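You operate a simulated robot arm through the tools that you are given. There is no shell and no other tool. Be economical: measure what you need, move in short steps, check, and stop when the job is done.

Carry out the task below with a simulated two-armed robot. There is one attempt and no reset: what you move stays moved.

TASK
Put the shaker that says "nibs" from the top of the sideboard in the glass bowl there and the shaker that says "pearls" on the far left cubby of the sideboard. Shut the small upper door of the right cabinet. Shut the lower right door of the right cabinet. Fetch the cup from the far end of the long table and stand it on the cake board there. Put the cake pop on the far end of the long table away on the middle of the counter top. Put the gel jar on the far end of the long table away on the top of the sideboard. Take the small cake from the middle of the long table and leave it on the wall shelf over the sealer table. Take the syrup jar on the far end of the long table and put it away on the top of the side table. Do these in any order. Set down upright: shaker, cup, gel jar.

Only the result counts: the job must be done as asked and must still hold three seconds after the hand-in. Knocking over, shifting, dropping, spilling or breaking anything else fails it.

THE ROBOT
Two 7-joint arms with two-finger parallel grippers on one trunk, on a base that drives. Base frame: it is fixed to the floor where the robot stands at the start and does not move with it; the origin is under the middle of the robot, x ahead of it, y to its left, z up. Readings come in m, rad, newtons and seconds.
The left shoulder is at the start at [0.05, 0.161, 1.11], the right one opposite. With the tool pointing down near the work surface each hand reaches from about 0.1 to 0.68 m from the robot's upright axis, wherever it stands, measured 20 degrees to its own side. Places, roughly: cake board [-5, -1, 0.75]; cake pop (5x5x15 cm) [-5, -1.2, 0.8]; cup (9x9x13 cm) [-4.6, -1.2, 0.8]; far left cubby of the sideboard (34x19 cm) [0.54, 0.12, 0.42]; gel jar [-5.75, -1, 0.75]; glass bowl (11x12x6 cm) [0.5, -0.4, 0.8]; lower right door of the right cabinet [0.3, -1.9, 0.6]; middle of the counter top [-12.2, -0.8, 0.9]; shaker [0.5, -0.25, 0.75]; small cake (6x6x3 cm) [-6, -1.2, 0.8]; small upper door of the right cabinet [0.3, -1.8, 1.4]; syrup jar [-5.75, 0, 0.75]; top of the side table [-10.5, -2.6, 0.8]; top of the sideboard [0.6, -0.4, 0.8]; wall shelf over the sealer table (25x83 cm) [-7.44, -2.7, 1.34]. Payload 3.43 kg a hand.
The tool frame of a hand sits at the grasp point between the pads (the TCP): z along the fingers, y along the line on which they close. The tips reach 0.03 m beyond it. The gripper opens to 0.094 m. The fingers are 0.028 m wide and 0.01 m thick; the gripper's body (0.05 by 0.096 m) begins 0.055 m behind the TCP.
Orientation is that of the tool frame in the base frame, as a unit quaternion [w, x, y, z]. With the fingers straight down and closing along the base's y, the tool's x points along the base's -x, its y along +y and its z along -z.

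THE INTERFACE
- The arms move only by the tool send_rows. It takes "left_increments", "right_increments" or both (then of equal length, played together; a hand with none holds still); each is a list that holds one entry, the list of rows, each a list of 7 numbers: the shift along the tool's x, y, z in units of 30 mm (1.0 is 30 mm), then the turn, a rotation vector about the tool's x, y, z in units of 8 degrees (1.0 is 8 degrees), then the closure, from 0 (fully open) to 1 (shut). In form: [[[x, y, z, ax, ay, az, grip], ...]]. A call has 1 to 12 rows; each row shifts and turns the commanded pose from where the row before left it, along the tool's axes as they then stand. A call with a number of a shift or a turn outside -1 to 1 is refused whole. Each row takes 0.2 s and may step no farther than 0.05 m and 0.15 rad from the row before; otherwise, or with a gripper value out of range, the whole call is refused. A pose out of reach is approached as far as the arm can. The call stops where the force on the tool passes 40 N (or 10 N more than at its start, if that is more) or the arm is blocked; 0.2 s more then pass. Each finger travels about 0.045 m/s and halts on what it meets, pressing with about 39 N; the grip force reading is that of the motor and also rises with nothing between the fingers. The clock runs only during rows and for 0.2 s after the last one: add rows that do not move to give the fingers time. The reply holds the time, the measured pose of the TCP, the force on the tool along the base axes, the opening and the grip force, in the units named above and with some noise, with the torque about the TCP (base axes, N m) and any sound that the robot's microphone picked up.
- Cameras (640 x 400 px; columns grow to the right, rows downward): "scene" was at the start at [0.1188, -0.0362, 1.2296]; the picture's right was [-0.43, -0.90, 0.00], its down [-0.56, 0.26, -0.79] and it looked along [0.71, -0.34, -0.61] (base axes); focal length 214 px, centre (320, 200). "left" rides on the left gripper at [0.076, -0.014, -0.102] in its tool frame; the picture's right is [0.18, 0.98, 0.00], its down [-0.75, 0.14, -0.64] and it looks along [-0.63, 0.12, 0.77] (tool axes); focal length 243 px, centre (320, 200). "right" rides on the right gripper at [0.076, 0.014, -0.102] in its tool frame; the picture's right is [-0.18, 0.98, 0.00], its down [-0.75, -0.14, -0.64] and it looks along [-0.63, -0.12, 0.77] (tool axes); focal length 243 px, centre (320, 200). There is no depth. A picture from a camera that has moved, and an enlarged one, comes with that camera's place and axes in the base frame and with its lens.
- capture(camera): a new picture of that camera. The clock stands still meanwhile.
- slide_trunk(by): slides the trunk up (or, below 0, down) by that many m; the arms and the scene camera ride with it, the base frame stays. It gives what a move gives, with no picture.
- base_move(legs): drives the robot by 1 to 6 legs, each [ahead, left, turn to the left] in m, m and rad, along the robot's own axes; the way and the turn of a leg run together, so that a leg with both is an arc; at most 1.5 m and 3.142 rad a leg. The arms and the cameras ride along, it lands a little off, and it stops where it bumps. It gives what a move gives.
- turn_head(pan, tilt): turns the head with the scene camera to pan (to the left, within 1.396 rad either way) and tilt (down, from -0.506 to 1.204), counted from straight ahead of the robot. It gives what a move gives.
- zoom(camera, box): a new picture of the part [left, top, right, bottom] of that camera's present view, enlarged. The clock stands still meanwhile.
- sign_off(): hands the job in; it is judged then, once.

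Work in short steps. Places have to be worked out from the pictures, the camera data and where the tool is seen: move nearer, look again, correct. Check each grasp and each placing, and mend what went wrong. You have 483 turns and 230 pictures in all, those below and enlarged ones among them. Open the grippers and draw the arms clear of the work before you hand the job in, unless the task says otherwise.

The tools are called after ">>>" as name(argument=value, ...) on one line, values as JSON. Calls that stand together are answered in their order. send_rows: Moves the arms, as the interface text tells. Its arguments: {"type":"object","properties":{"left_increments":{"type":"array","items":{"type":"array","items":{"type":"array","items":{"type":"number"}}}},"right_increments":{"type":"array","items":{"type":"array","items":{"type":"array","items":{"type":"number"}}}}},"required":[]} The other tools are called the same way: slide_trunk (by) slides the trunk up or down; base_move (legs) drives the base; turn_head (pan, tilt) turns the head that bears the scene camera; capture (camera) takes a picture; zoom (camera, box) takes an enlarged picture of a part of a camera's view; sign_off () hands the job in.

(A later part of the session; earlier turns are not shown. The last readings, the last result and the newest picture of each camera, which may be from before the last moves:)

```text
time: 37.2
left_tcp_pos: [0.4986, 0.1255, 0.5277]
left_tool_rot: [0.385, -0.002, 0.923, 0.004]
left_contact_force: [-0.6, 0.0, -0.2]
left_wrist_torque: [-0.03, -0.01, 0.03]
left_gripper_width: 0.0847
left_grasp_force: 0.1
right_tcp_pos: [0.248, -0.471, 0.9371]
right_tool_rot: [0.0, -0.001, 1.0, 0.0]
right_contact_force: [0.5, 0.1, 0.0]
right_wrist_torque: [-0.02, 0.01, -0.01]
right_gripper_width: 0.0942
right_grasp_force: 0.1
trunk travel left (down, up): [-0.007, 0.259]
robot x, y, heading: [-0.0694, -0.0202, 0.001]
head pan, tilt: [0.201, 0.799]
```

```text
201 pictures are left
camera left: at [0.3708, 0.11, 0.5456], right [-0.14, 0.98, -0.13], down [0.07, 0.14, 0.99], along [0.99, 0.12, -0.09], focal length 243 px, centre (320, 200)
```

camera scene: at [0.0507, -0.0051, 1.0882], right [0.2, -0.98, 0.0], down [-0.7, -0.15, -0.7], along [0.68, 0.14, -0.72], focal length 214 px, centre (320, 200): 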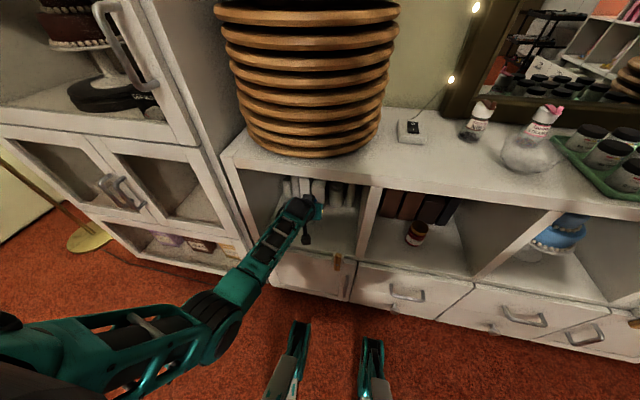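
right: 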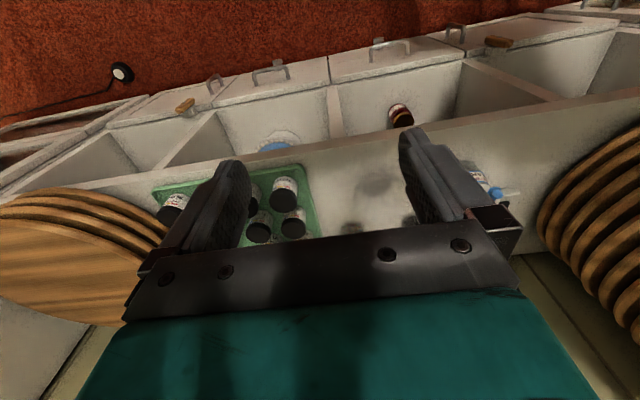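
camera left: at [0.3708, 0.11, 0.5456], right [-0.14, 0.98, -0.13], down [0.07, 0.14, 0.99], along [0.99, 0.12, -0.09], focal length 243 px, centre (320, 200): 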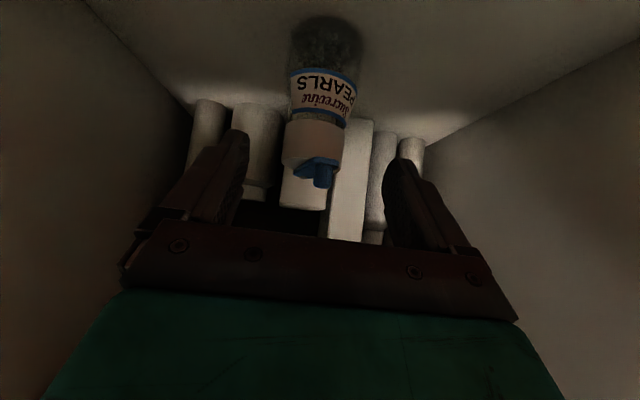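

Pearls stands upright in the cubby. I back out, raise the trunk, and set up for "nibs" with the right arm.

>>> base_move(legs=[[-0.3, 0, 0]])

>>> slide_trunk(by=0.13)

>>> base_move(legs=[[0, -0.14, 0]])

>>> send_rows(right_increments=[[[0, 0, 0, 0, -0.9375, 0, 0], [0, 0, 0, 0, -0.9375, 0, 0], [0, 0, 0, 0, -0.9375, 0, 0], [0, 0, 0, 0, -0.9375, 0, 0], [0, 0, 0, 0, -0.9375, 0, 0.1], [0, 0, 0, 0, -0.9375, 0, 0.2]]])

>>> turn_head(pan=-0.1, tilt=0.5)

>>> capture(camera="scene")

>>> capture(camera="right")

```text
time: 39.2
left_tcp_pos: [0.2114, 0.1255, 0.5251]
left_tool_rot: [0.383, -0.003, 0.924, 0.004]
left_contact_force: [-0.7, 0.2, -0.1]
left_wrist_torque: [-0.01, 0.03, 0.01]
left_gripper_width: 0.0849
left_grasp_force: 0.0
right_tcp_pos: [-0.0354, -0.4712, 0.9359]
right_tool_rot: [-0.001, -0.004, 1.0, -0.001]
right_contact_force: [0.1, 0.0, 0.5]
right_wrist_torque: [0.01, 0.01, -0.01]
right_gripper_width: 0.094
right_grasp_force: 0.1
trunk travel left (down, up): [-0.007, 0.259]
robot x, y, heading: [-0.3536, -0.0211, 0.007]
head pan, tilt: [0.201, 0.799]
```

```text
time: 40.7
left_tcp_pos: [0.2105, 0.1252, 0.6563]
left_tool_rot: [0.384, -0.002, 0.923, 0.004]
left_contact_force: [0.2, -1.1, 0.3]
left_wrist_torque: [0.0, 0.03, -0.01]
left_gripper_width: 0.0847
left_grasp_force: 0.1
right_tcp_pos: [-0.037, -0.4716, 1.0664]
right_tool_rot: [-0.001, -0.004, 1.0, 0.001]
right_contact_force: [-0.2, 0.4, 0.2]
right_wrist_torque: [0.01, -0.03, 0.02]
right_gripper_width: 0.0942
right_grasp_force: 0.1
trunk travel left (down, up): [-0.137, 0.129]
robot x, y, heading: [-0.3533, -0.0248, 0.004]
head pan, tilt: [0.201, 0.799]
```

```text
time: 42.6
left_tcp_pos: [0.2125, -0.0163, 0.6565]
left_tool_rot: [0.384, -0.002, 0.923, 0.004]
left_contact_force: [0.5, -0.4, 0.2]
left_wrist_torque: [-0.02, -0.01, 0.02]
left_gripper_width: 0.0844
left_grasp_force: 0.0
right_tcp_pos: [-0.0356, -0.6121, 1.0652]
right_tool_rot: [0.0, -0.002, 1.0, 0.0]
right_contact_force: [-0.1, -0.1, 0.4]
right_wrist_torque: [0.0, -0.02, 0.02]
right_gripper_width: 0.0941
right_grasp_force: 0.1
trunk travel left (down, up): [-0.137, 0.129]
robot x, y, heading: [-0.3581, -0.1662, 0.006]
head pan, tilt: [0.201, 0.799]
```

```text
time: 44.0
left_tcp_pos: [0.2128, -0.0168, 0.6561]
left_tool_rot: [0.383, -0.002, 0.924, 0.005]
left_contact_force: [0.2, 0.7, 0.5]
left_wrist_torque: [0.0, -0.01, 0.03]
left_gripper_width: 0.0843
left_grasp_force: 0.0
right_tcp_pos: [-0.0362, -0.6131, 1.0666]
right_tool_rot: [0.384, -0.003, 0.923, 0.001]
right_contact_force: [-0.2, 0.9, -0.7]
right_wrist_torque: [0.05, -0.03, -0.02]
right_gripper_width: 0.0755
right_grasp_force: 0.1
trunk travel left (down, up): [-0.137, 0.129]
robot x, y, heading: [-0.3535, -0.1653, 0.005]
head pan, tilt: [0.201, 0.799]
```

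```text
time: 44.8
left_tcp_pos: [0.2114, -0.0157, 0.6555]
left_tool_rot: [0.384, -0.002, 0.923, 0.004]
left_contact_force: [0.5, 0.6, -0.1]
left_wrist_torque: [0.0, -0.02, -0.03]
left_gripper_width: 0.0845
left_grasp_force: 0.0
right_tcp_pos: [-0.0364, -0.6128, 1.0666]
right_tool_rot: [0.383, -0.003, 0.924, 0.001]
right_contact_force: [0.0, 0.0, 0.7]
right_wrist_torque: [0.02, 0.02, 0.04]
right_gripper_width: 0.0753
right_grasp_force: 0.0
trunk travel left (down, up): [-0.137, 0.129]
robot x, y, heading: [-0.3502, -0.1678, 0.005]
head pan, tilt: [-0.099, 0.499]
```

```text
200 pictures are left
camera scene: at [-0.2222, -0.172, 1.2441], right [-0.09, -1.0, 0.0], down [-0.48, 0.04, -0.88], along [0.87, -0.08, -0.48], focal length 214 px, centre (320, 200)
```

scene: 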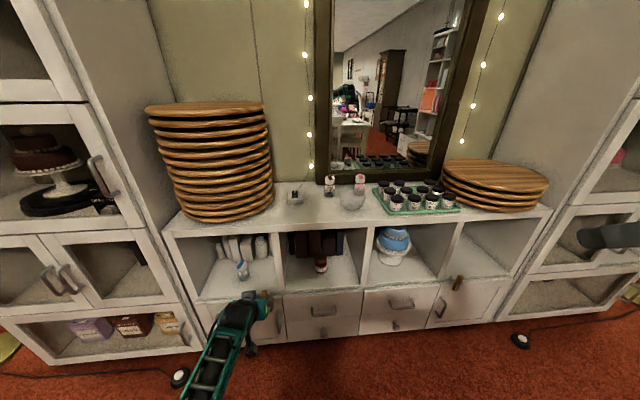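

```text
199 pictures are left
camera right: at [-0.1616, -0.5984, 1.0855], right [0.13, 0.98, 0.13], down [0.08, -0.14, 0.99], along [0.99, -0.11, -0.1], focal length 243 px, centre (320, 200)
```

right: 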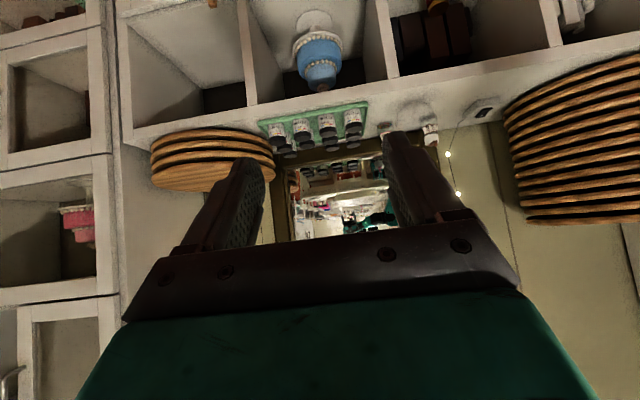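

Before driving in I retract and raise the left arm, and swing the right hand to face nibs.

>>> send_rows(left_increments=[[[-0.3, 0, -1, 0, 0, 0, 0.1], [-0.3, 0, -1, 0, 0, 0, 0.1], [-0.3, 0, -1, 0, 0, 0, 0.1], [-0.3, 0, -1, 0, 0, 0, 0.1], [-0.3, 0, -1, 0, 0, 0, 0.1], [-0.3, 0, -1, 0, 0, 0, 0.1], [-0.3, 0, -1, 0, 0, 0, 0.1], [-0.3, 0, -1, 0, 0, 0, 0.1], [-0.3, 0, -1, 0, 0, 0, 0.1], [-0.3, 0, -1, 0, 0, 0, 0.1], [-0.3, 0, -1, 0, 0, 0, 0.1], [0, 0, 0, 0, 0, 0, 0.1]]], right_increments=[[[-0.06, 0.94, 0.58, 0, 0, 0, 0.2], [-0.06, 0.94, 0.58, 0, 0, 0, 0.2], [-0.06, 0.94, 0.58, 0, 0, 0, 0.2], [-0.06, 0.94, 0.58, 0, 0, 0, 0.2], [-0.06, 0.94, 0.58, 0, 0, 0, 0.2], [-0.06, 0.94, 0.58, 0, 0, 0, 0.2], [-0.06, 0.94, 0.58, 0, 0, 0, 0.2], [-0.06, 0.94, 0.58, 0, 0, 0, 0.2], [-0.06, 0.94, 0.58, 0, 0, 0, 0.2], [-0.06, 0.94, 0.58, 0, 0, 0, 0.2], [-0.06, 0.94, 0.58, 0, 0, 0, 0.2], [0, 0, 0, 0, 0, 0, 0.2]]])

>>> base_move(legs=[[0.33, 0, 0]])

>>> capture(camera="right")

>>> capture(camera="scene")

```text
time: 46.9
left_tcp_pos: [0.078, 0.0153, 0.8847]
left_tool_rot: [0.377, 0.02, 0.923, 0.07]
left_contact_force: [0.1, -0.9, -0.2]
left_wrist_torque: [0.01, -0.01, 0.0]
left_gripper_width: 0.0844
left_grasp_force: 0.0
right_tcp_pos: [0.0841, -0.3612, 0.9686]
right_tool_rot: [0.383, -0.003, 0.924, 0.001]
right_contact_force: [-0.3, 0.3, 1.2]
right_wrist_torque: [-0.01, 0.01, -0.01]
right_gripper_width: 0.0751
right_grasp_force: 0.1
right hand out of reach, approached as far as the arm can: row 4
trunk travel left (down, up): [-0.137, 0.129]
robot x, y, heading: [-0.3543, -0.1657, 0.006]
head pan, tilt: [-0.099, 0.499]
stopped in row 10 (left hand): the arm was blocked; the commanded pose is now the measured one
```

```text
time: 49.0
left_tcp_pos: [0.4067, 0.0115, 0.8851]
left_tool_rot: [0.376, 0.022, 0.924, 0.07]
left_contact_force: [0.5, 0.3, 1.1]
left_wrist_torque: [0.0, -0.06, -0.04]
left_gripper_width: 0.0847
left_grasp_force: 0.0
right_tcp_pos: [0.4104, -0.3644, 0.9682]
right_tool_rot: [0.383, 0.001, 0.924, 0.0]
right_contact_force: [0.1, -0.4, -0.6]
right_wrist_torque: [0.02, 0.0, 0.02]
right_gripper_width: 0.0751
right_grasp_force: 0.1
trunk travel left (down, up): [-0.137, 0.129]
robot x, y, heading: [-0.0253, -0.1658, 0.001]
head pan, tilt: [-0.099, 0.499]
```

```text
198 pictures are left
camera right: at [0.2853, -0.3489, 0.9871], right [0.13, 0.98, 0.13], down [0.08, -0.14, 0.99], along [0.99, -0.12, -0.1], focal length 243 px, centre (320, 200)
```

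right: 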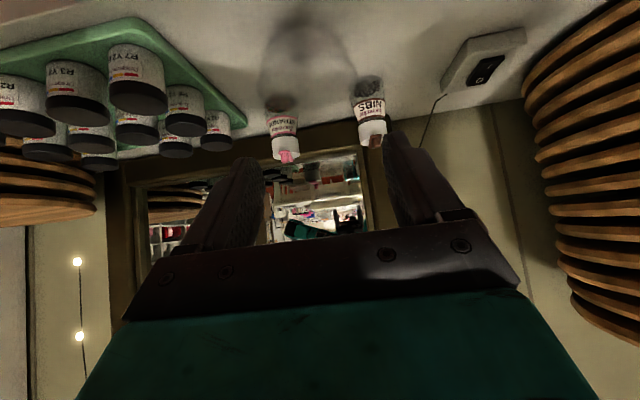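

```text
197 pictures are left
camera scene: at [0.1057, -0.1724, 1.2441], right [-0.1, -0.99, 0.0], down [-0.48, 0.05, -0.88], along [0.87, -0.09, -0.48], focal length 214 px, centre (320, 200)
```

scene: 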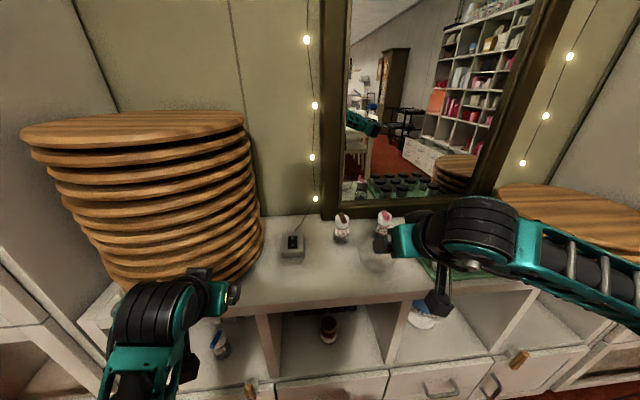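

Nibs lies at about (0.655, -0.298). I move to an intermediate point in front of its cap; the left hand stays clear of everything.

>>> send_rows(right_increments=[[[-0.48, 0.44, 0.84, 0, 0, 0, 0.2], [-0.48, 0.44, 0.84, 0, 0, 0, 0.2], [-0.48, 0.44, 0.84, 0, 0, 0, 0.2], [-0.48, 0.44, 0.84, 0, 0, 0, 0.2], [-0.48, 0.44, 0.84, 0, 0, 0, 0.2], [0, 0, 0, 0, 0, 0, 0.2]]])

>>> capture(camera="right")

>>> zoom(camera="scene", box=[260, 150, 500, 300])

```text
time: 50.4
left_tcp_pos: [0.4062, 0.013, 0.8848]
left_tool_rot: [0.377, 0.023, 0.923, 0.07]
left_contact_force: [0.6, 0.9, -0.5]
left_wrist_torque: [-0.03, -0.02, -0.01]
left_gripper_width: 0.0845
left_grasp_force: 0.1
right_tcp_pos: [0.5512, -0.3008, 0.9319]
right_tool_rot: [0.384, 0.0, 0.923, 0.0]
right_contact_force: [0.3, 0.7, 0.2]
right_wrist_torque: [-0.03, -0.01, 0.04]
right_gripper_width: 0.0751
right_grasp_force: 0.0
trunk travel left (down, up): [-0.137, 0.129]
robot x, y, heading: [-0.0279, -0.1632, 0.001]
head pan, tilt: [-0.099, 0.499]
```

```text
196 pictures are left
camera right: at [0.4252, -0.2848, 0.9514], right [0.13, 0.98, 0.13], down [0.08, -0.14, 0.99], along [0.99, -0.12, -0.09], focal length 243 px, centre (320, 200)
```

right: 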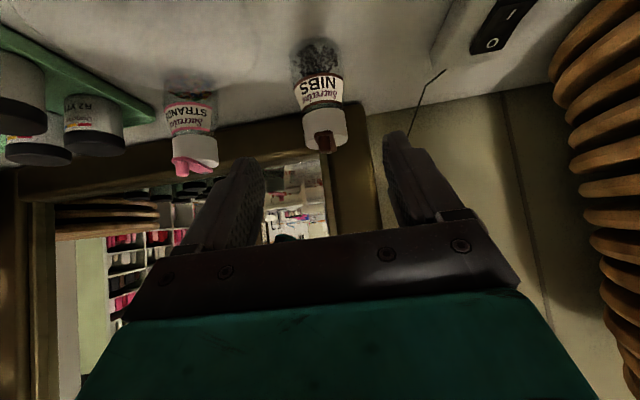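

```text
2.67 times, centred on (380, 225) of scene
camera zoom: at [0.1055, -0.1724, 1.2441], right [-0.1, -0.99, 0.0], down [-0.48, 0.05, -0.88], along [0.87, -0.09, -0.48], focal length 572 px, centre (160, 133)
```

zoom: 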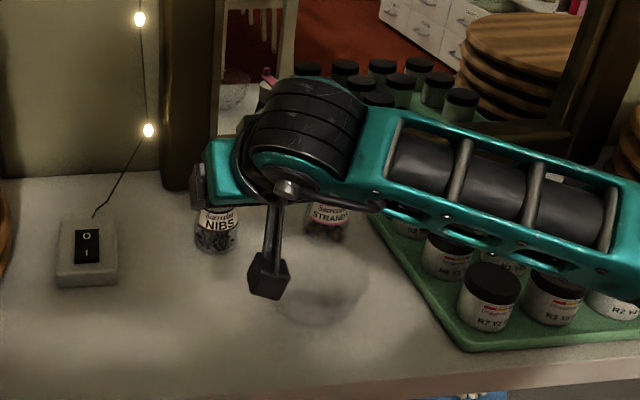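

Cap centre ≈ (0.66, -0.297, 0.86). I advance to it.

>>> send_rows(right_increments=[[[-0.125, 0.02, 0.8, 0, 0, 0, 0.2], [-0.125, 0.02, 0.8, 0, 0, 0, 0.2], [-0.125, 0.02, 0.8, 0, 0, 0, 0.2], [-0.125, 0.02, 0.8, 0, 0, 0, 0.2], [-0.125, 0.02, 0.8, 0, 0, 0, 0.2], [0, 0, 0, 0, 0, 0, 0.2]]])

>>> capture(camera="right")

```text
time: 51.8
left_tcp_pos: [0.4066, 0.0125, 0.8851]
left_tool_rot: [0.377, 0.022, 0.923, 0.07]
left_contact_force: [-0.3, -0.2, 0.4]
left_wrist_torque: [0.0, -0.04, 0.0]
left_gripper_width: 0.0846
left_grasp_force: 0.1
right_tcp_pos: [0.6509, -0.297, 0.8566]
right_tool_rot: [0.383, 0.001, 0.924, 0.0]
right_contact_force: [-0.2, 0.1, -0.8]
right_wrist_torque: [0.02, 0.02, -0.03]
right_gripper_width: 0.0751
right_grasp_force: 0.1
trunk travel left (down, up): [-0.137, 0.129]
robot x, y, heading: [-0.0239, -0.1634, -0.001]
head pan, tilt: [-0.099, 0.499]
```

```text
194 pictures are left
camera right: at [0.525, -0.282, 0.8763], right [0.13, 0.98, 0.13], down [0.08, -0.14, 0.99], along [0.99, -0.12, -0.09], focal length 243 px, centre (320, 200)
```

right: 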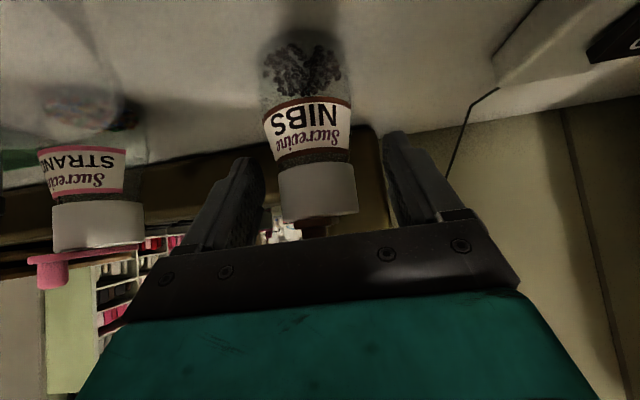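

The cap is between the pads. Close and lift 5 cm.

>>> send_rows(right_increments=[[[0, 0, 0, 0, 0, 0, 1], [0, 0, 0, 0, 0, 0, 1], [0, 0, 0, 0, 0, 0, 1], [0, 0, 0, 0, 0, 0, 1], [-0.4, 0, -0.4, 0, 0, 0, 1], [-0.4, 0, -0.4, 0, 0, 0, 1], [-0.4, 0, -0.4, 0, 0, 0, 1], [-0.4, 0, -0.4, 0, 0, 0, 1], [-0.4, 0, -0.4, 0, 0, 0, 1]]])

>>> capture(camera="right")

```text
time: 53.8
left_tcp_pos: [0.4071, 0.0125, 0.8853]
left_tool_rot: [0.376, 0.022, 0.924, 0.071]
left_contact_force: [-0.4, -0.4, 0.6]
left_wrist_torque: [0.02, -0.03, -0.03]
left_gripper_width: 0.0847
left_grasp_force: 0.2
right_tcp_pos: [0.6483, -0.2957, 0.9436]
right_tool_rot: [0.383, 0.001, 0.924, -0.001]
right_contact_force: [-0.8, -0.1, -2.2]
right_wrist_torque: [-0.03, 0.02, -0.01]
right_gripper_width: 0.0508
right_grasp_force: 39.2
trunk travel left (down, up): [-0.137, 0.129]
robot x, y, heading: [-0.0263, -0.168, -0.002]
head pan, tilt: [-0.099, 0.499]
```

```text
193 pictures are left
camera right: at [0.5225, -0.2798, 0.9616], right [0.13, 0.98, 0.13], down [0.08, -0.14, 0.99], along [0.99, -0.12, -0.1], focal length 243 px, centre (320, 200)
```

right: 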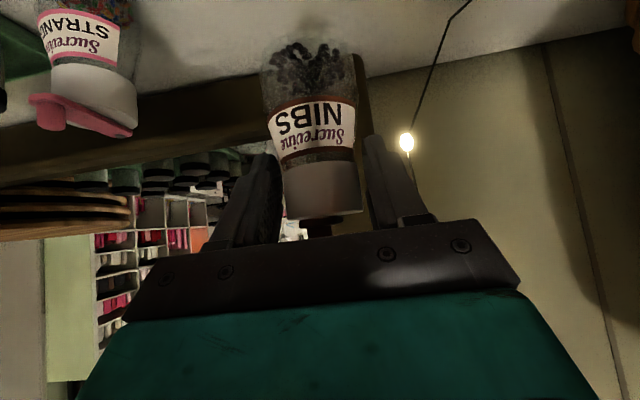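

Nibs is held. I move it above the bowl (≈0.545, -0.387).

>>> send_rows(right_increments=[[[0.56, -0.76, -0.74, 0, 0, 0, 1], [0.56, -0.76, -0.74, 0, 0, 0, 1], [0.56, -0.76, -0.74, 0, 0, 0, 1], [0.56, -0.76, -0.74, 0, 0, 0, 1], [0, 0, 0, 0, 0, 0, 1]]])

>>> capture(camera="right")

>>> turn_head(pan=-0.4, tilt=0.6)

>>> zoom(camera="scene", box=[160, 100, 480, 300])

```text
time: 55.0
left_tcp_pos: [0.4063, 0.0133, 0.8842]
left_tool_rot: [0.377, 0.022, 0.923, 0.07]
left_contact_force: [0.3, -0.2, -0.1]
left_wrist_torque: [0.0, 0.01, -0.02]
left_gripper_width: 0.0843
left_grasp_force: 0.0
right_tcp_pos: [0.5399, -0.387, 0.9577]
right_tool_rot: [0.384, 0.001, 0.923, -0.001]
right_contact_force: [0.0, -0.7, -2.4]
right_wrist_torque: [0.03, 0.01, 0.03]
right_gripper_width: 0.0507
right_grasp_force: 39.0
trunk travel left (down, up): [-0.137, 0.129]
robot x, y, heading: [-0.0243, -0.1659, 0.0]
head pan, tilt: [-0.099, 0.499]
```

```text
192 pictures are left
camera right: at [0.4143, -0.372, 0.9768], right [0.13, 0.98, 0.13], down [0.08, -0.14, 0.99], along [0.99, -0.12, -0.1], focal length 243 px, centre (320, 200)
```

right: 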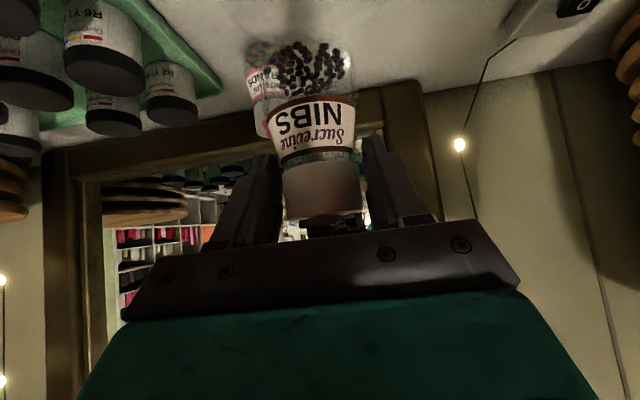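

```text
time: 55.8
left_tcp_pos: [0.4078, 0.0116, 0.8856]
left_tool_rot: [0.376, 0.022, 0.924, 0.07]
left_contact_force: [0.1, 0.4, -0.1]
left_wrist_torque: [0.0, 0.02, 0.01]
left_gripper_width: 0.0847
left_grasp_force: 0.0
right_tcp_pos: [0.5398, -0.3866, 0.9586]
right_tool_rot: [0.383, 0.0, 0.924, 0.0]
right_contact_force: [0.1, 0.0, -1.1]
right_wrist_torque: [0.02, 0.02, -0.02]
right_gripper_width: 0.0511
right_grasp_force: 39.0
trunk travel left (down, up): [-0.137, 0.129]
robot x, y, heading: [-0.0247, -0.1677, -0.002]
head pan, tilt: [-0.4, 0.6]
```

```text
2.00 times, centred on (320, 200) of scene
camera zoom: at [0.0965, -0.1978, 1.235], right [-0.39, -0.92, 0.0], down [-0.52, 0.22, -0.83], along [0.76, -0.32, -0.56], focal length 429 px, centre (320, 200)
```

zoom: 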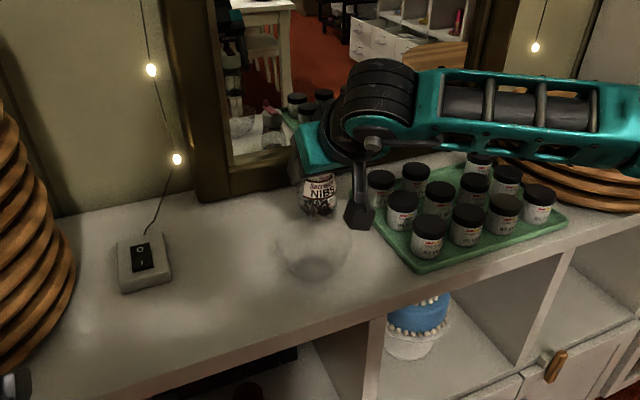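

Nibs hangs right above the bowl in this view. I lower 7.5 cm, then check.

>>> send_rows(right_increments=[[[0.55, 0, 0.62, 0, 0, 0, 1], [0.55, 0, 0.62, 0, 0, 0, 1], [0.55, 0, 0.62, 0, 0, 0, 1], [0, 0, 0, 0, 0, 0, 1]]])

>>> zoom(camera="scene", box=[240, 150, 400, 250])

>>> capture(camera="right")

```text
time: 56.8
left_tcp_pos: [0.4055, 0.0134, 0.8854]
left_tool_rot: [0.376, 0.023, 0.924, 0.069]
left_contact_force: [-0.8, 0.0, 0.2]
left_wrist_torque: [0.01, -0.01, 0.0]
left_gripper_width: 0.0848
left_grasp_force: 0.1
right_tcp_pos: [0.5422, -0.3853, 0.8832]
right_tool_rot: [0.384, 0.001, 0.923, 0.0]
right_contact_force: [0.2, -0.3, -2.6]
right_wrist_torque: [-0.03, 0.05, -0.03]
right_gripper_width: 0.0512
right_grasp_force: 39.1
trunk travel left (down, up): [-0.137, 0.129]
robot x, y, heading: [-0.0271, -0.1652, -0.005]
head pan, tilt: [-0.4, 0.6]
```

```text
4.00 times, centred on (320, 200) of scene
camera zoom: at [0.0965, -0.1978, 1.235], right [-0.39, -0.92, 0.0], down [-0.52, 0.22, -0.82], along [0.76, -0.32, -0.57], focal length 858 px, centre (320, 200)
```

zoom: 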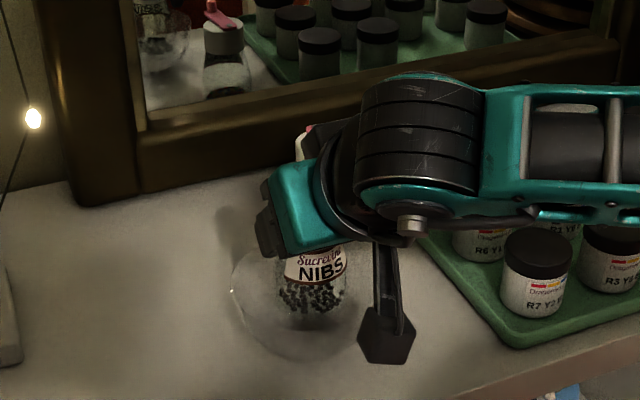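

```text
189 pictures are left
camera right: at [0.4169, -0.37, 0.9026], right [0.13, 0.98, 0.13], down [0.08, -0.14, 0.99], along [0.99, -0.12, -0.1], focal length 243 px, centre (320, 200)
```

right: 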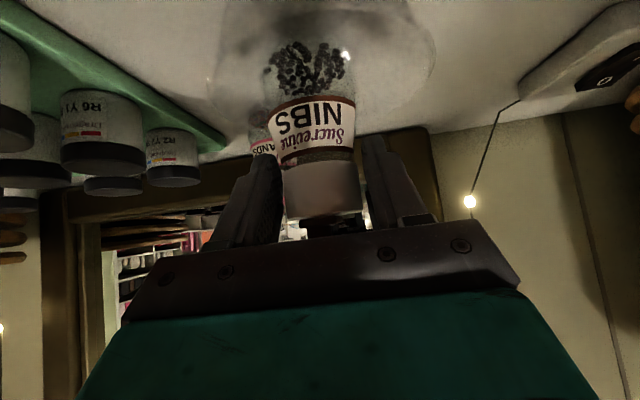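

Alignment in both views is good. I lower slowly to contact.

>>> send_rows(right_increments=[[[0.07, 0, 0.07, 0, 0, 0, 1], [0.07, 0, 0.07, 0, 0, 0, 1], [0.07, 0, 0.07, 0, 0, 0, 1]]])

```text
time: 57.6
left_tcp_pos: [0.4072, 0.0123, 0.8858]
left_tool_rot: [0.377, 0.022, 0.923, 0.07]
left_contact_force: [0.4, -0.5, -0.5]
left_wrist_torque: [0.02, -0.02, -0.01]
left_gripper_width: 0.0844
left_grasp_force: 0.0
right_tcp_pos: [0.543, -0.3869, 0.8739]
right_tool_rot: [0.383, 0.001, 0.924, 0.0]
right_contact_force: [-1.1, 0.9, -1.5]
right_wrist_torque: [-0.02, 0.06, -0.02]
right_gripper_width: 0.0511
right_grasp_force: 38.9
trunk travel left (down, up): [-0.137, 0.129]
robot x, y, heading: [-0.0268, -0.1617, -0.0]
head pan, tilt: [-0.4, 0.6]
```

>>> send_rows(right_increments=[[[0.05, 0, 0.05, 0, 0, 0, 1], [0.05, 0, 0.05, 0, 0, 0, 1], [0.05, 0, 0.05, 0, 0, 0, 1]]])

```text
time: 58.4
left_tcp_pos: [0.4053, 0.0131, 0.8856]
left_tool_rot: [0.378, 0.023, 0.923, 0.069]
left_contact_force: [-0.1, 0.2, -0.1]
left_wrist_torque: [-0.03, -0.01, -0.01]
left_gripper_width: 0.0847
left_grasp_force: 0.2
right_tcp_pos: [0.5436, -0.3847, 0.8751]
right_tool_rot: [0.388, 0.001, 0.922, 0.001]
right_contact_force: [-5.3, -0.1, 20.1]
right_wrist_torque: [-0.15, 0.07, -0.03]
right_gripper_width: 0.0508
right_grasp_force: 39.6
trunk travel left (down, up): [-0.137, 0.129]
robot x, y, heading: [-0.0283, -0.1638, 0.002]
head pan, tilt: [-0.4, 0.6]
```

Contact at 20 N. I ease 2 mm, open, and back off a little upward to check.

>>> send_rows(right_increments=[[[-0.06, 0, -0.06, 0, 0, 0, 1], [0, 0, 0, 0, 0, 0, 0.7], [0, 0, 0, 0, 0, 0, 0.4], [0, 0, 0, 0, 0, 0, 0.2], [0, 0, 0, 0, 0, 0, 0.2], [0, 0, -0.6, 0, 0, 0, 0.2], [-0.3, 0, -1, 0, 0, 0, 0.2]]])

>>> capture(camera="right")

>>> zoom(camera="scene", box=[240, 150, 400, 250])

```text
time: 60.0
left_tcp_pos: [0.406, 0.0141, 0.8848]
left_tool_rot: [0.376, 0.022, 0.924, 0.07]
left_contact_force: [-0.7, 0.8, -0.1]
left_wrist_torque: [-0.01, 0.0, -0.02]
left_gripper_width: 0.0846
left_grasp_force: 0.1
right_tcp_pos: [0.5163, -0.3823, 0.9111]
right_tool_rot: [0.383, 0.001, 0.924, 0.0]
right_contact_force: [-0.7, 0.0, -0.1]
right_wrist_torque: [0.04, 0.02, -0.03]
right_gripper_width: 0.075
right_grasp_force: 0.0
trunk travel left (down, up): [-0.137, 0.129]
robot x, y, heading: [-0.0272, -0.1646, -0.002]
head pan, tilt: [-0.4, 0.6]
```

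```text
188 pictures are left
camera right: at [0.3909, -0.3682, 0.9304], right [0.13, 0.98, 0.13], down [0.08, -0.14, 0.99], along [0.99, -0.12, -0.1], focal length 243 px, centre (320, 200)
```

right: 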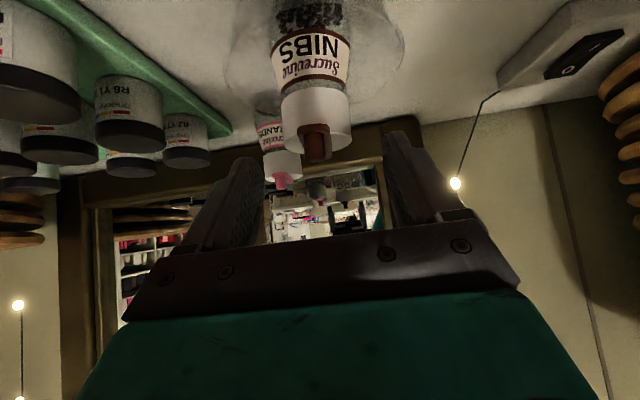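

```text
4.00 times, centred on (320, 200) of scene
camera zoom: at [0.0962, -0.1977, 1.235], right [-0.39, -0.92, 0.0], down [-0.52, 0.22, -0.83], along [0.76, -0.32, -0.56], focal length 858 px, centre (320, 200)
```

zoom: 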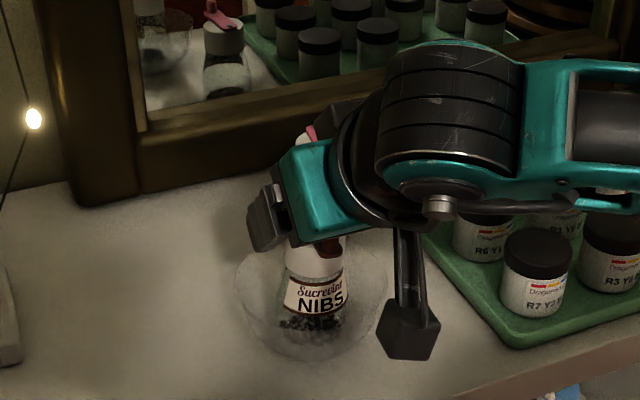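

Nibs stands upright in the bowl. I back away and drive right toward the right cabinet to view its doors.

>>> base_move(legs=[[-0.45, 0, 0], [0, -1.3, 0]])

>>> turn_head(pan=-0.35, tilt=0.2)

>>> capture(camera="scene")

```text
time: 62.7
left_tcp_pos: [-0.0357, 0.015, 0.8848]
left_tool_rot: [0.376, 0.018, 0.924, 0.072]
left_contact_force: [-0.2, 0.4, 0.7]
left_wrist_torque: [0.0, -0.04, 0.02]
left_gripper_width: 0.0848
left_grasp_force: 0.1
right_tcp_pos: [0.0774, -0.3795, 0.9101]
right_tool_rot: [0.382, -0.003, 0.924, 0.002]
right_contact_force: [0.0, 0.0, -0.4]
right_wrist_torque: [0.02, -0.03, 0.05]
right_gripper_width: 0.0755
right_grasp_force: 0.1
trunk travel left (down, up): [-0.137, 0.129]
robot x, y, heading: [-0.47, -0.1647, 0.007]
head pan, tilt: [-0.4, 0.6]
stopped in leg 1: the robot was blocked; the commanded pose is now the measured one
```

```text
time: 63.5
left_tcp_pos: [-0.0369, 0.0143, 0.8857]
left_tool_rot: [0.376, 0.018, 0.923, 0.072]
left_contact_force: [0.5, -0.3, 0.5]
left_wrist_torque: [0.03, 0.02, 0.0]
left_gripper_width: 0.0849
left_grasp_force: 0.1
right_tcp_pos: [0.0775, -0.3804, 0.9107]
right_tool_rot: [0.382, -0.002, 0.924, 0.001]
right_contact_force: [0.3, 0.0, 0.0]
right_wrist_torque: [0.04, 0.0, -0.01]
right_gripper_width: 0.0752
right_grasp_force: 0.1
trunk travel left (down, up): [-0.137, 0.129]
robot x, y, heading: [-0.4668, -0.1639, 0.005]
head pan, tilt: [-0.351, 0.201]
```

```text
186 pictures are left
camera scene: at [-0.339, -0.1954, 1.2718], right [-0.34, -0.94, 0.0], down [-0.19, 0.07, -0.98], along [0.92, -0.33, -0.2], focal length 214 px, centre (320, 200)
```

scene: 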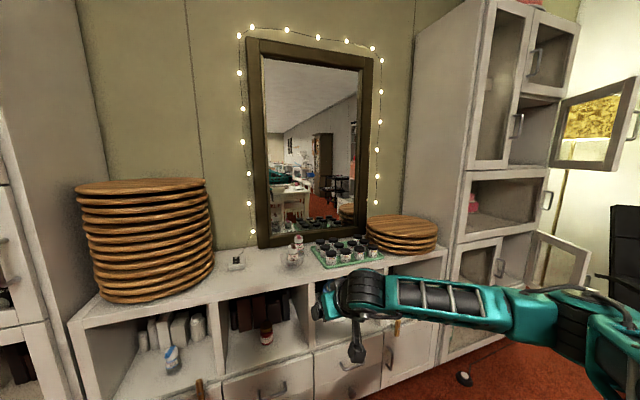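

The base bumped something behind at the very end of the leg. I pull forward slightly and look right and left-back before driving on.

>>> base_move(legs=[[0.06, 0, 0]])

>>> turn_head(pan=-1.39, tilt=0.5)

>>> capture(camera="scene")

>>> turn_head(pan=1.39, tilt=0.5)

>>> capture(camera="scene")

```text
time: 64.5
left_tcp_pos: [0.0214, 0.0152, 0.885]
left_tool_rot: [0.376, 0.019, 0.924, 0.071]
left_contact_force: [0.3, -0.1, 0.2]
left_wrist_torque: [0.02, 0.02, -0.04]
left_gripper_width: 0.0846
left_grasp_force: 0.0
right_tcp_pos: [0.1349, -0.3796, 0.912]
right_tool_rot: [0.383, -0.004, 0.924, 0.001]
right_contact_force: [0.4, -0.7, 0.0]
right_wrist_torque: [0.0, -0.01, 0.01]
right_gripper_width: 0.0751
right_grasp_force: 0.0
trunk travel left (down, up): [-0.137, 0.129]
robot x, y, heading: [-0.4135, -0.1678, 0.004]
head pan, tilt: [-0.351, 0.201]
```

```text
time: 65.8
left_tcp_pos: [0.0209, 0.0151, 0.886]
left_tool_rot: [0.376, 0.018, 0.924, 0.072]
left_contact_force: [-0.5, 0.2, 0.3]
left_wrist_torque: [-0.01, 0.0, 0.0]
left_gripper_width: 0.0847
left_grasp_force: 0.1
right_tcp_pos: [0.1353, -0.3797, 0.9111]
right_tool_rot: [0.383, -0.003, 0.924, 0.001]
right_contact_force: [-0.1, 0.2, 0.1]
right_wrist_torque: [-0.02, 0.03, -0.01]
right_gripper_width: 0.0751
right_grasp_force: 0.0
trunk travel left (down, up): [-0.137, 0.129]
robot x, y, heading: [-0.41, -0.1658, 0.006]
head pan, tilt: [-1.389, 0.499]
```

```text
185 pictures are left
camera scene: at [-0.3521, -0.253, 1.2441], right [-0.98, -0.19, 0.0], down [-0.09, 0.47, -0.88], along [0.17, -0.86, -0.48], focal length 214 px, centre (320, 200)
```

scene: 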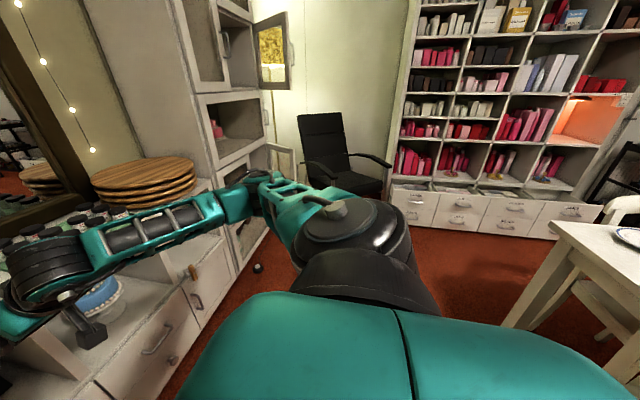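

```text
time: 68.2
left_tcp_pos: [0.0218, 0.0155, 0.8851]
left_tool_rot: [0.377, 0.018, 0.923, 0.072]
left_contact_force: [1.1, 0.8, -0.5]
left_wrist_torque: [0.0, 0.03, -0.01]
left_gripper_width: 0.0846
left_grasp_force: 0.1
right_tcp_pos: [0.1351, -0.3796, 0.9101]
right_tool_rot: [0.383, -0.003, 0.924, 0.002]
right_contact_force: [0.9, -0.1, -0.4]
right_wrist_torque: [-0.02, 0.03, -0.01]
right_gripper_width: 0.0752
right_grasp_force: 0.0
trunk travel left (down, up): [-0.137, 0.129]
robot x, y, heading: [-0.4078, -0.1643, 0.01]
head pan, tilt: [1.389, 0.499]
```

```text
184 pictures are left
camera scene: at [-0.3533, -0.074, 1.2441], right [0.98, -0.17, 0.0], down [-0.08, -0.47, -0.88], along [0.15, 0.86, -0.48], focal length 214 px, centre (320, 200)
```

scene: 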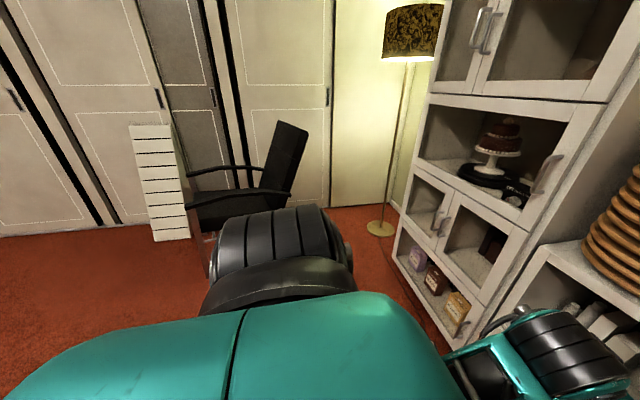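

There is a white table with seats behind me; the corridor to the right is open. I drive right 0.8 m and look at the doors.

>>> base_move(legs=[[0, -0.8, 0]])

>>> turn_head(pan=-0.8, tilt=0.3)

>>> capture(camera="scene")

>>> turn_head(pan=-1.39, tilt=0.6)

>>> capture(camera="scene")

```text
time: 75.6
left_tcp_pos: [0.0256, -0.7795, 0.8854]
left_tool_rot: [0.376, 0.02, 0.924, 0.07]
left_contact_force: [0.3, -0.5, 0.5]
left_wrist_torque: [0.0, -0.02, 0.0]
left_gripper_width: 0.0844
left_grasp_force: 0.1
right_tcp_pos: [0.1372, -1.1749, 0.9112]
right_tool_rot: [0.383, -0.001, 0.924, 0.001]
right_contact_force: [0.2, -0.8, -0.2]
right_wrist_torque: [-0.02, 0.01, 0.01]
right_gripper_width: 0.0752
right_grasp_force: 0.0
trunk travel left (down, up): [-0.137, 0.129]
robot x, y, heading: [-0.4058, -0.9605, 0.002]
head pan, tilt: [1.389, 0.499]
```

```text
time: 77.7
left_tcp_pos: [0.0266, -0.7787, 0.8852]
left_tool_rot: [0.377, 0.02, 0.923, 0.071]
left_contact_force: [-0.5, -0.2, 0.7]
left_wrist_torque: [0.01, -0.01, 0.01]
left_gripper_width: 0.0845
left_grasp_force: 0.1
right_tcp_pos: [0.1378, -1.1751, 0.9118]
right_tool_rot: [0.383, -0.002, 0.924, 0.001]
right_contact_force: [-0.7, 0.0, -0.2]
right_wrist_torque: [0.0, -0.02, 0.05]
right_gripper_width: 0.0755
right_grasp_force: 0.0
trunk travel left (down, up): [-0.137, 0.129]
robot x, y, heading: [-0.4073, -0.9585, 0.005]
head pan, tilt: [-0.799, 0.3]
```

```text
183 pictures are left
camera scene: at [-0.2998, -1.0237, 1.2625], right [-0.71, -0.7, 0.0], down [-0.21, 0.21, -0.96], along [0.67, -0.68, -0.3], focal length 214 px, centre (320, 200)
```

scene: 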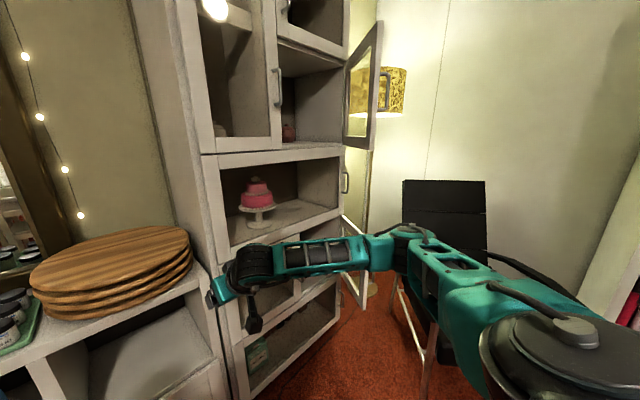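

```text
time: 78.7
left_tcp_pos: [0.0259, -0.7792, 0.8855]
left_tool_rot: [0.376, 0.02, 0.924, 0.071]
left_contact_force: [0.7, -0.2, -0.4]
left_wrist_torque: [-0.02, 0.0, 0.02]
left_gripper_width: 0.0846
left_grasp_force: 0.0
right_tcp_pos: [0.1384, -1.173, 0.911]
right_tool_rot: [0.382, -0.002, 0.924, 0.001]
right_contact_force: [-0.8, -0.2, 0.8]
right_wrist_torque: [0.0, -0.01, -0.03]
right_gripper_width: 0.075
right_grasp_force: 0.1
trunk travel left (down, up): [-0.137, 0.129]
robot x, y, heading: [-0.4108, -0.9563, 0.004]
head pan, tilt: [-1.389, 0.6]
```

```text
182 pictures are left
camera scene: at [-0.3488, -1.0439, 1.2351], right [-0.98, -0.18, 0.0], down [-0.1, 0.56, -0.83], along [0.15, -0.81, -0.56], focal length 214 px, centre (320, 200)
```

scene: 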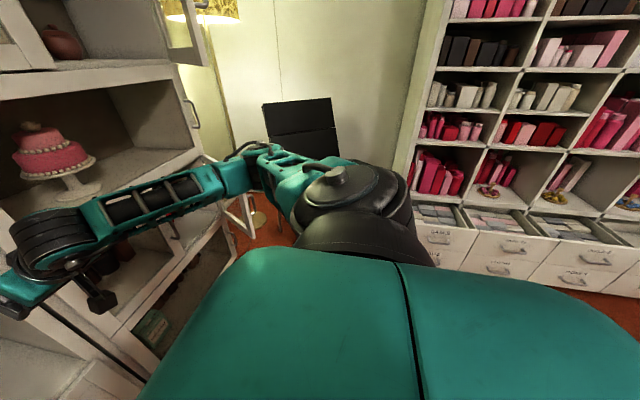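

Both doors hang open about 60° with hinges on the right (y≈-1.83). I tuck the right arm back a bit before moving farther right for a closer view.

>>> send_rows(right_increments=[[[0.6, 0.3, -0.95, 0, 0, 0, 0.5], [0.6, 0.3, -0.95, 0, 0, 0, 0.8], [0.6, 0.3, -0.95, 0, 0, 0, 1], [0.6, 0.3, -0.95, 0, 0, 0, 1], [0.6, 0.3, -0.95, 0, 0, 0, 1]]])

>>> base_move(legs=[[0, -0.35, 0]])

>>> turn_head(pan=-0.6, tilt=0.25)

>>> capture(camera="scene")

```text
time: 79.8
left_tcp_pos: [0.0266, -0.7793, 0.8852]
left_tool_rot: [0.376, 0.02, 0.924, 0.071]
left_contact_force: [-0.3, 0.1, -0.5]
left_wrist_torque: [0.01, -0.01, 0.01]
left_gripper_width: 0.0845
left_grasp_force: 0.0
right_tcp_pos: [-0.0065, -1.1251, 0.9466]
right_tool_rot: [0.383, -0.001, 0.924, 0.0]
right_contact_force: [0.4, -0.3, 0.1]
right_wrist_torque: [0.02, 0.03, 0.03]
right_gripper_width: 0.0
right_grasp_force: 24.7
right hand out of reach, approached as far as the arm can: row 5
trunk travel left (down, up): [-0.137, 0.129]
robot x, y, heading: [-0.4046, -0.9606, 0.005]
head pan, tilt: [-1.389, 0.6]
```

```text
time: 83.4
left_tcp_pos: [0.027, -1.1225, 0.8848]
left_tool_rot: [0.376, 0.026, 0.924, 0.068]
left_contact_force: [0.0, -0.2, 0.0]
left_wrist_torque: [0.03, -0.01, 0.0]
left_gripper_width: 0.0845
left_grasp_force: 0.1
right_tcp_pos: [-0.0086, -1.4686, 0.9476]
right_tool_rot: [0.383, 0.002, 0.924, 0.0]
right_contact_force: [0.5, 0.2, 0.8]
right_wrist_torque: [0.0, -0.01, 0.02]
right_gripper_width: 0.0
right_grasp_force: 33.0
trunk travel left (down, up): [-0.137, 0.129]
robot x, y, heading: [-0.4062, -1.2957, -0.009]
head pan, tilt: [-1.389, 0.6]
```

```text
time: 84.5
left_tcp_pos: [0.0258, -1.1222, 0.8849]
left_tool_rot: [0.378, 0.025, 0.923, 0.07]
left_contact_force: [-0.1, 0.8, -0.3]
left_wrist_torque: [-0.01, -0.01, 0.01]
left_gripper_width: 0.0849
left_grasp_force: 0.1
right_tcp_pos: [-0.0095, -1.468, 0.947]
right_tool_rot: [0.382, 0.004, 0.924, -0.002]
right_contact_force: [-0.3, -0.1, -0.1]
right_wrist_torque: [-0.03, 0.0, 0.0]
right_gripper_width: 0.0
right_grasp_force: 33.3
trunk travel left (down, up): [-0.137, 0.129]
robot x, y, heading: [-0.4035, -1.2973, -0.007]
head pan, tilt: [-0.6, 0.25]
```

```text
181 pictures are left
camera scene: at [-0.2891, -1.3497, 1.2672], right [-0.57, -0.82, 0.0], down [-0.2, 0.14, -0.97], along [0.8, -0.55, -0.25], focal length 214 px, centre (320, 200)
```

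scene: 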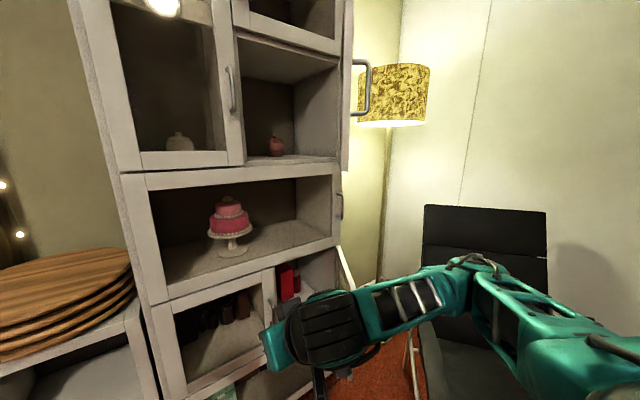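

Working from both views: hinge line ≈(0.42, -1.95); the upper door (≈0.42 m wide) is open ≈50°, its free edge near (0.11, -1.67). I shift the base right and swing the closed hand outside the door, at a height between the two doors.

>>> base_move(legs=[[0, -0.2, 0]])

>>> send_rows(right_increments=[[[0, -0.95, 0, 0, -0.62, 0, 1], [0, -0.95, 0, 0, -0.62, 0, 1], [0, -0.95, 0, 0, -0.62, 0, 1], [0, -0.95, 0, 0, -0.62, 0, 1], [0, -0.95, 0, 0, -0.62, 0, 1], [0, -0.95, 0, 0, -0.62, 0, 1], [0, -0.95, 0, 0, -0.62, 0, 1], [0, -0.95, 0, 0, -0.62, 0, 1], [0, -0.95, 0, 0, -0.62, 0, 1]]])

>>> capture(camera="scene")

>>> capture(camera="right")

```text
time: 86.9
left_tcp_pos: [0.0246, -1.3217, 0.8853]
left_tool_rot: [0.377, 0.026, 0.923, 0.068]
left_contact_force: [0.4, -0.5, -0.3]
left_wrist_torque: [0.0, -0.02, -0.02]
left_gripper_width: 0.0844
left_grasp_force: 0.1
right_tcp_pos: [-0.0106, -1.6682, 0.9465]
right_tool_rot: [0.383, 0.004, 0.924, -0.002]
right_contact_force: [-0.1, 0.1, 0.8]
right_wrist_torque: [0.01, 0.03, 0.01]
right_gripper_width: 0.0
right_grasp_force: 32.8
trunk travel left (down, up): [-0.137, 0.129]
robot x, y, heading: [-0.4077, -1.4939, -0.009]
head pan, tilt: [-0.6, 0.25]
```

```text
time: 88.9
left_tcp_pos: [0.025, -1.3223, 0.885]
left_tool_rot: [0.376, 0.026, 0.924, 0.069]
left_contact_force: [0.7, -1.3, 0.2]
left_wrist_torque: [-0.02, 0.02, 0.0]
left_gripper_width: 0.0848
left_grasp_force: 0.0
right_tcp_pos: [0.0122, -1.7335, 0.9404]
right_tool_rot: [0.48, 0.001, 0.878, 0.003]
right_contact_force: [0.1, 0.1, -0.3]
right_wrist_torque: [-0.01, 0.02, 0.0]
right_gripper_width: 0.0002
right_grasp_force: 32.6
right hand out of reach, approached as far as the arm can: row 1, 2, 3, 4, 5, 6, 7, 8, 9
trunk travel left (down, up): [-0.137, 0.129]
robot x, y, heading: [-0.4125, -1.4984, -0.007]
head pan, tilt: [-0.6, 0.25]
```

```text
180 pictures are left
camera scene: at [-0.2908, -1.5484, 1.2673], right [-0.57, -0.82, 0.0], down [-0.2, 0.14, -0.97], along [0.79, -0.55, -0.25], focal length 214 px, centre (320, 200)
```

scene: 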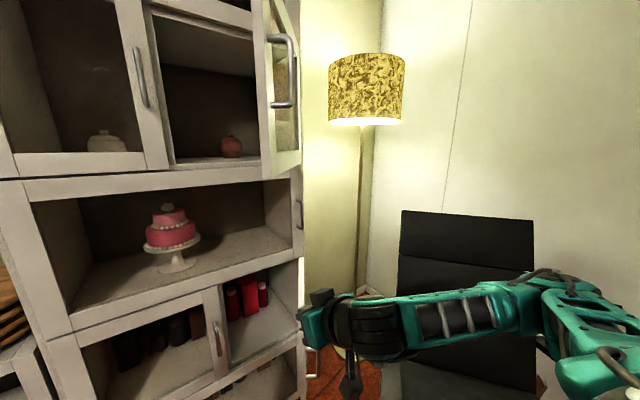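

```text
179 pictures are left
camera right: at [-0.1136, -1.7197, 0.9331], right [0.1, 0.98, 0.16], down [-0.13, -0.15, 0.98], along [0.99, -0.12, 0.12], focal length 243 px, centre (320, 200)
```

right: 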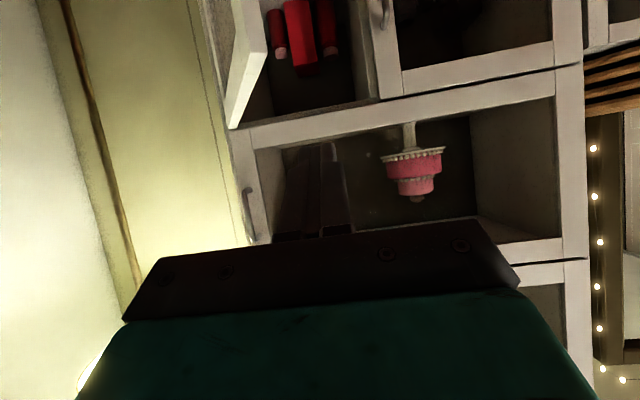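

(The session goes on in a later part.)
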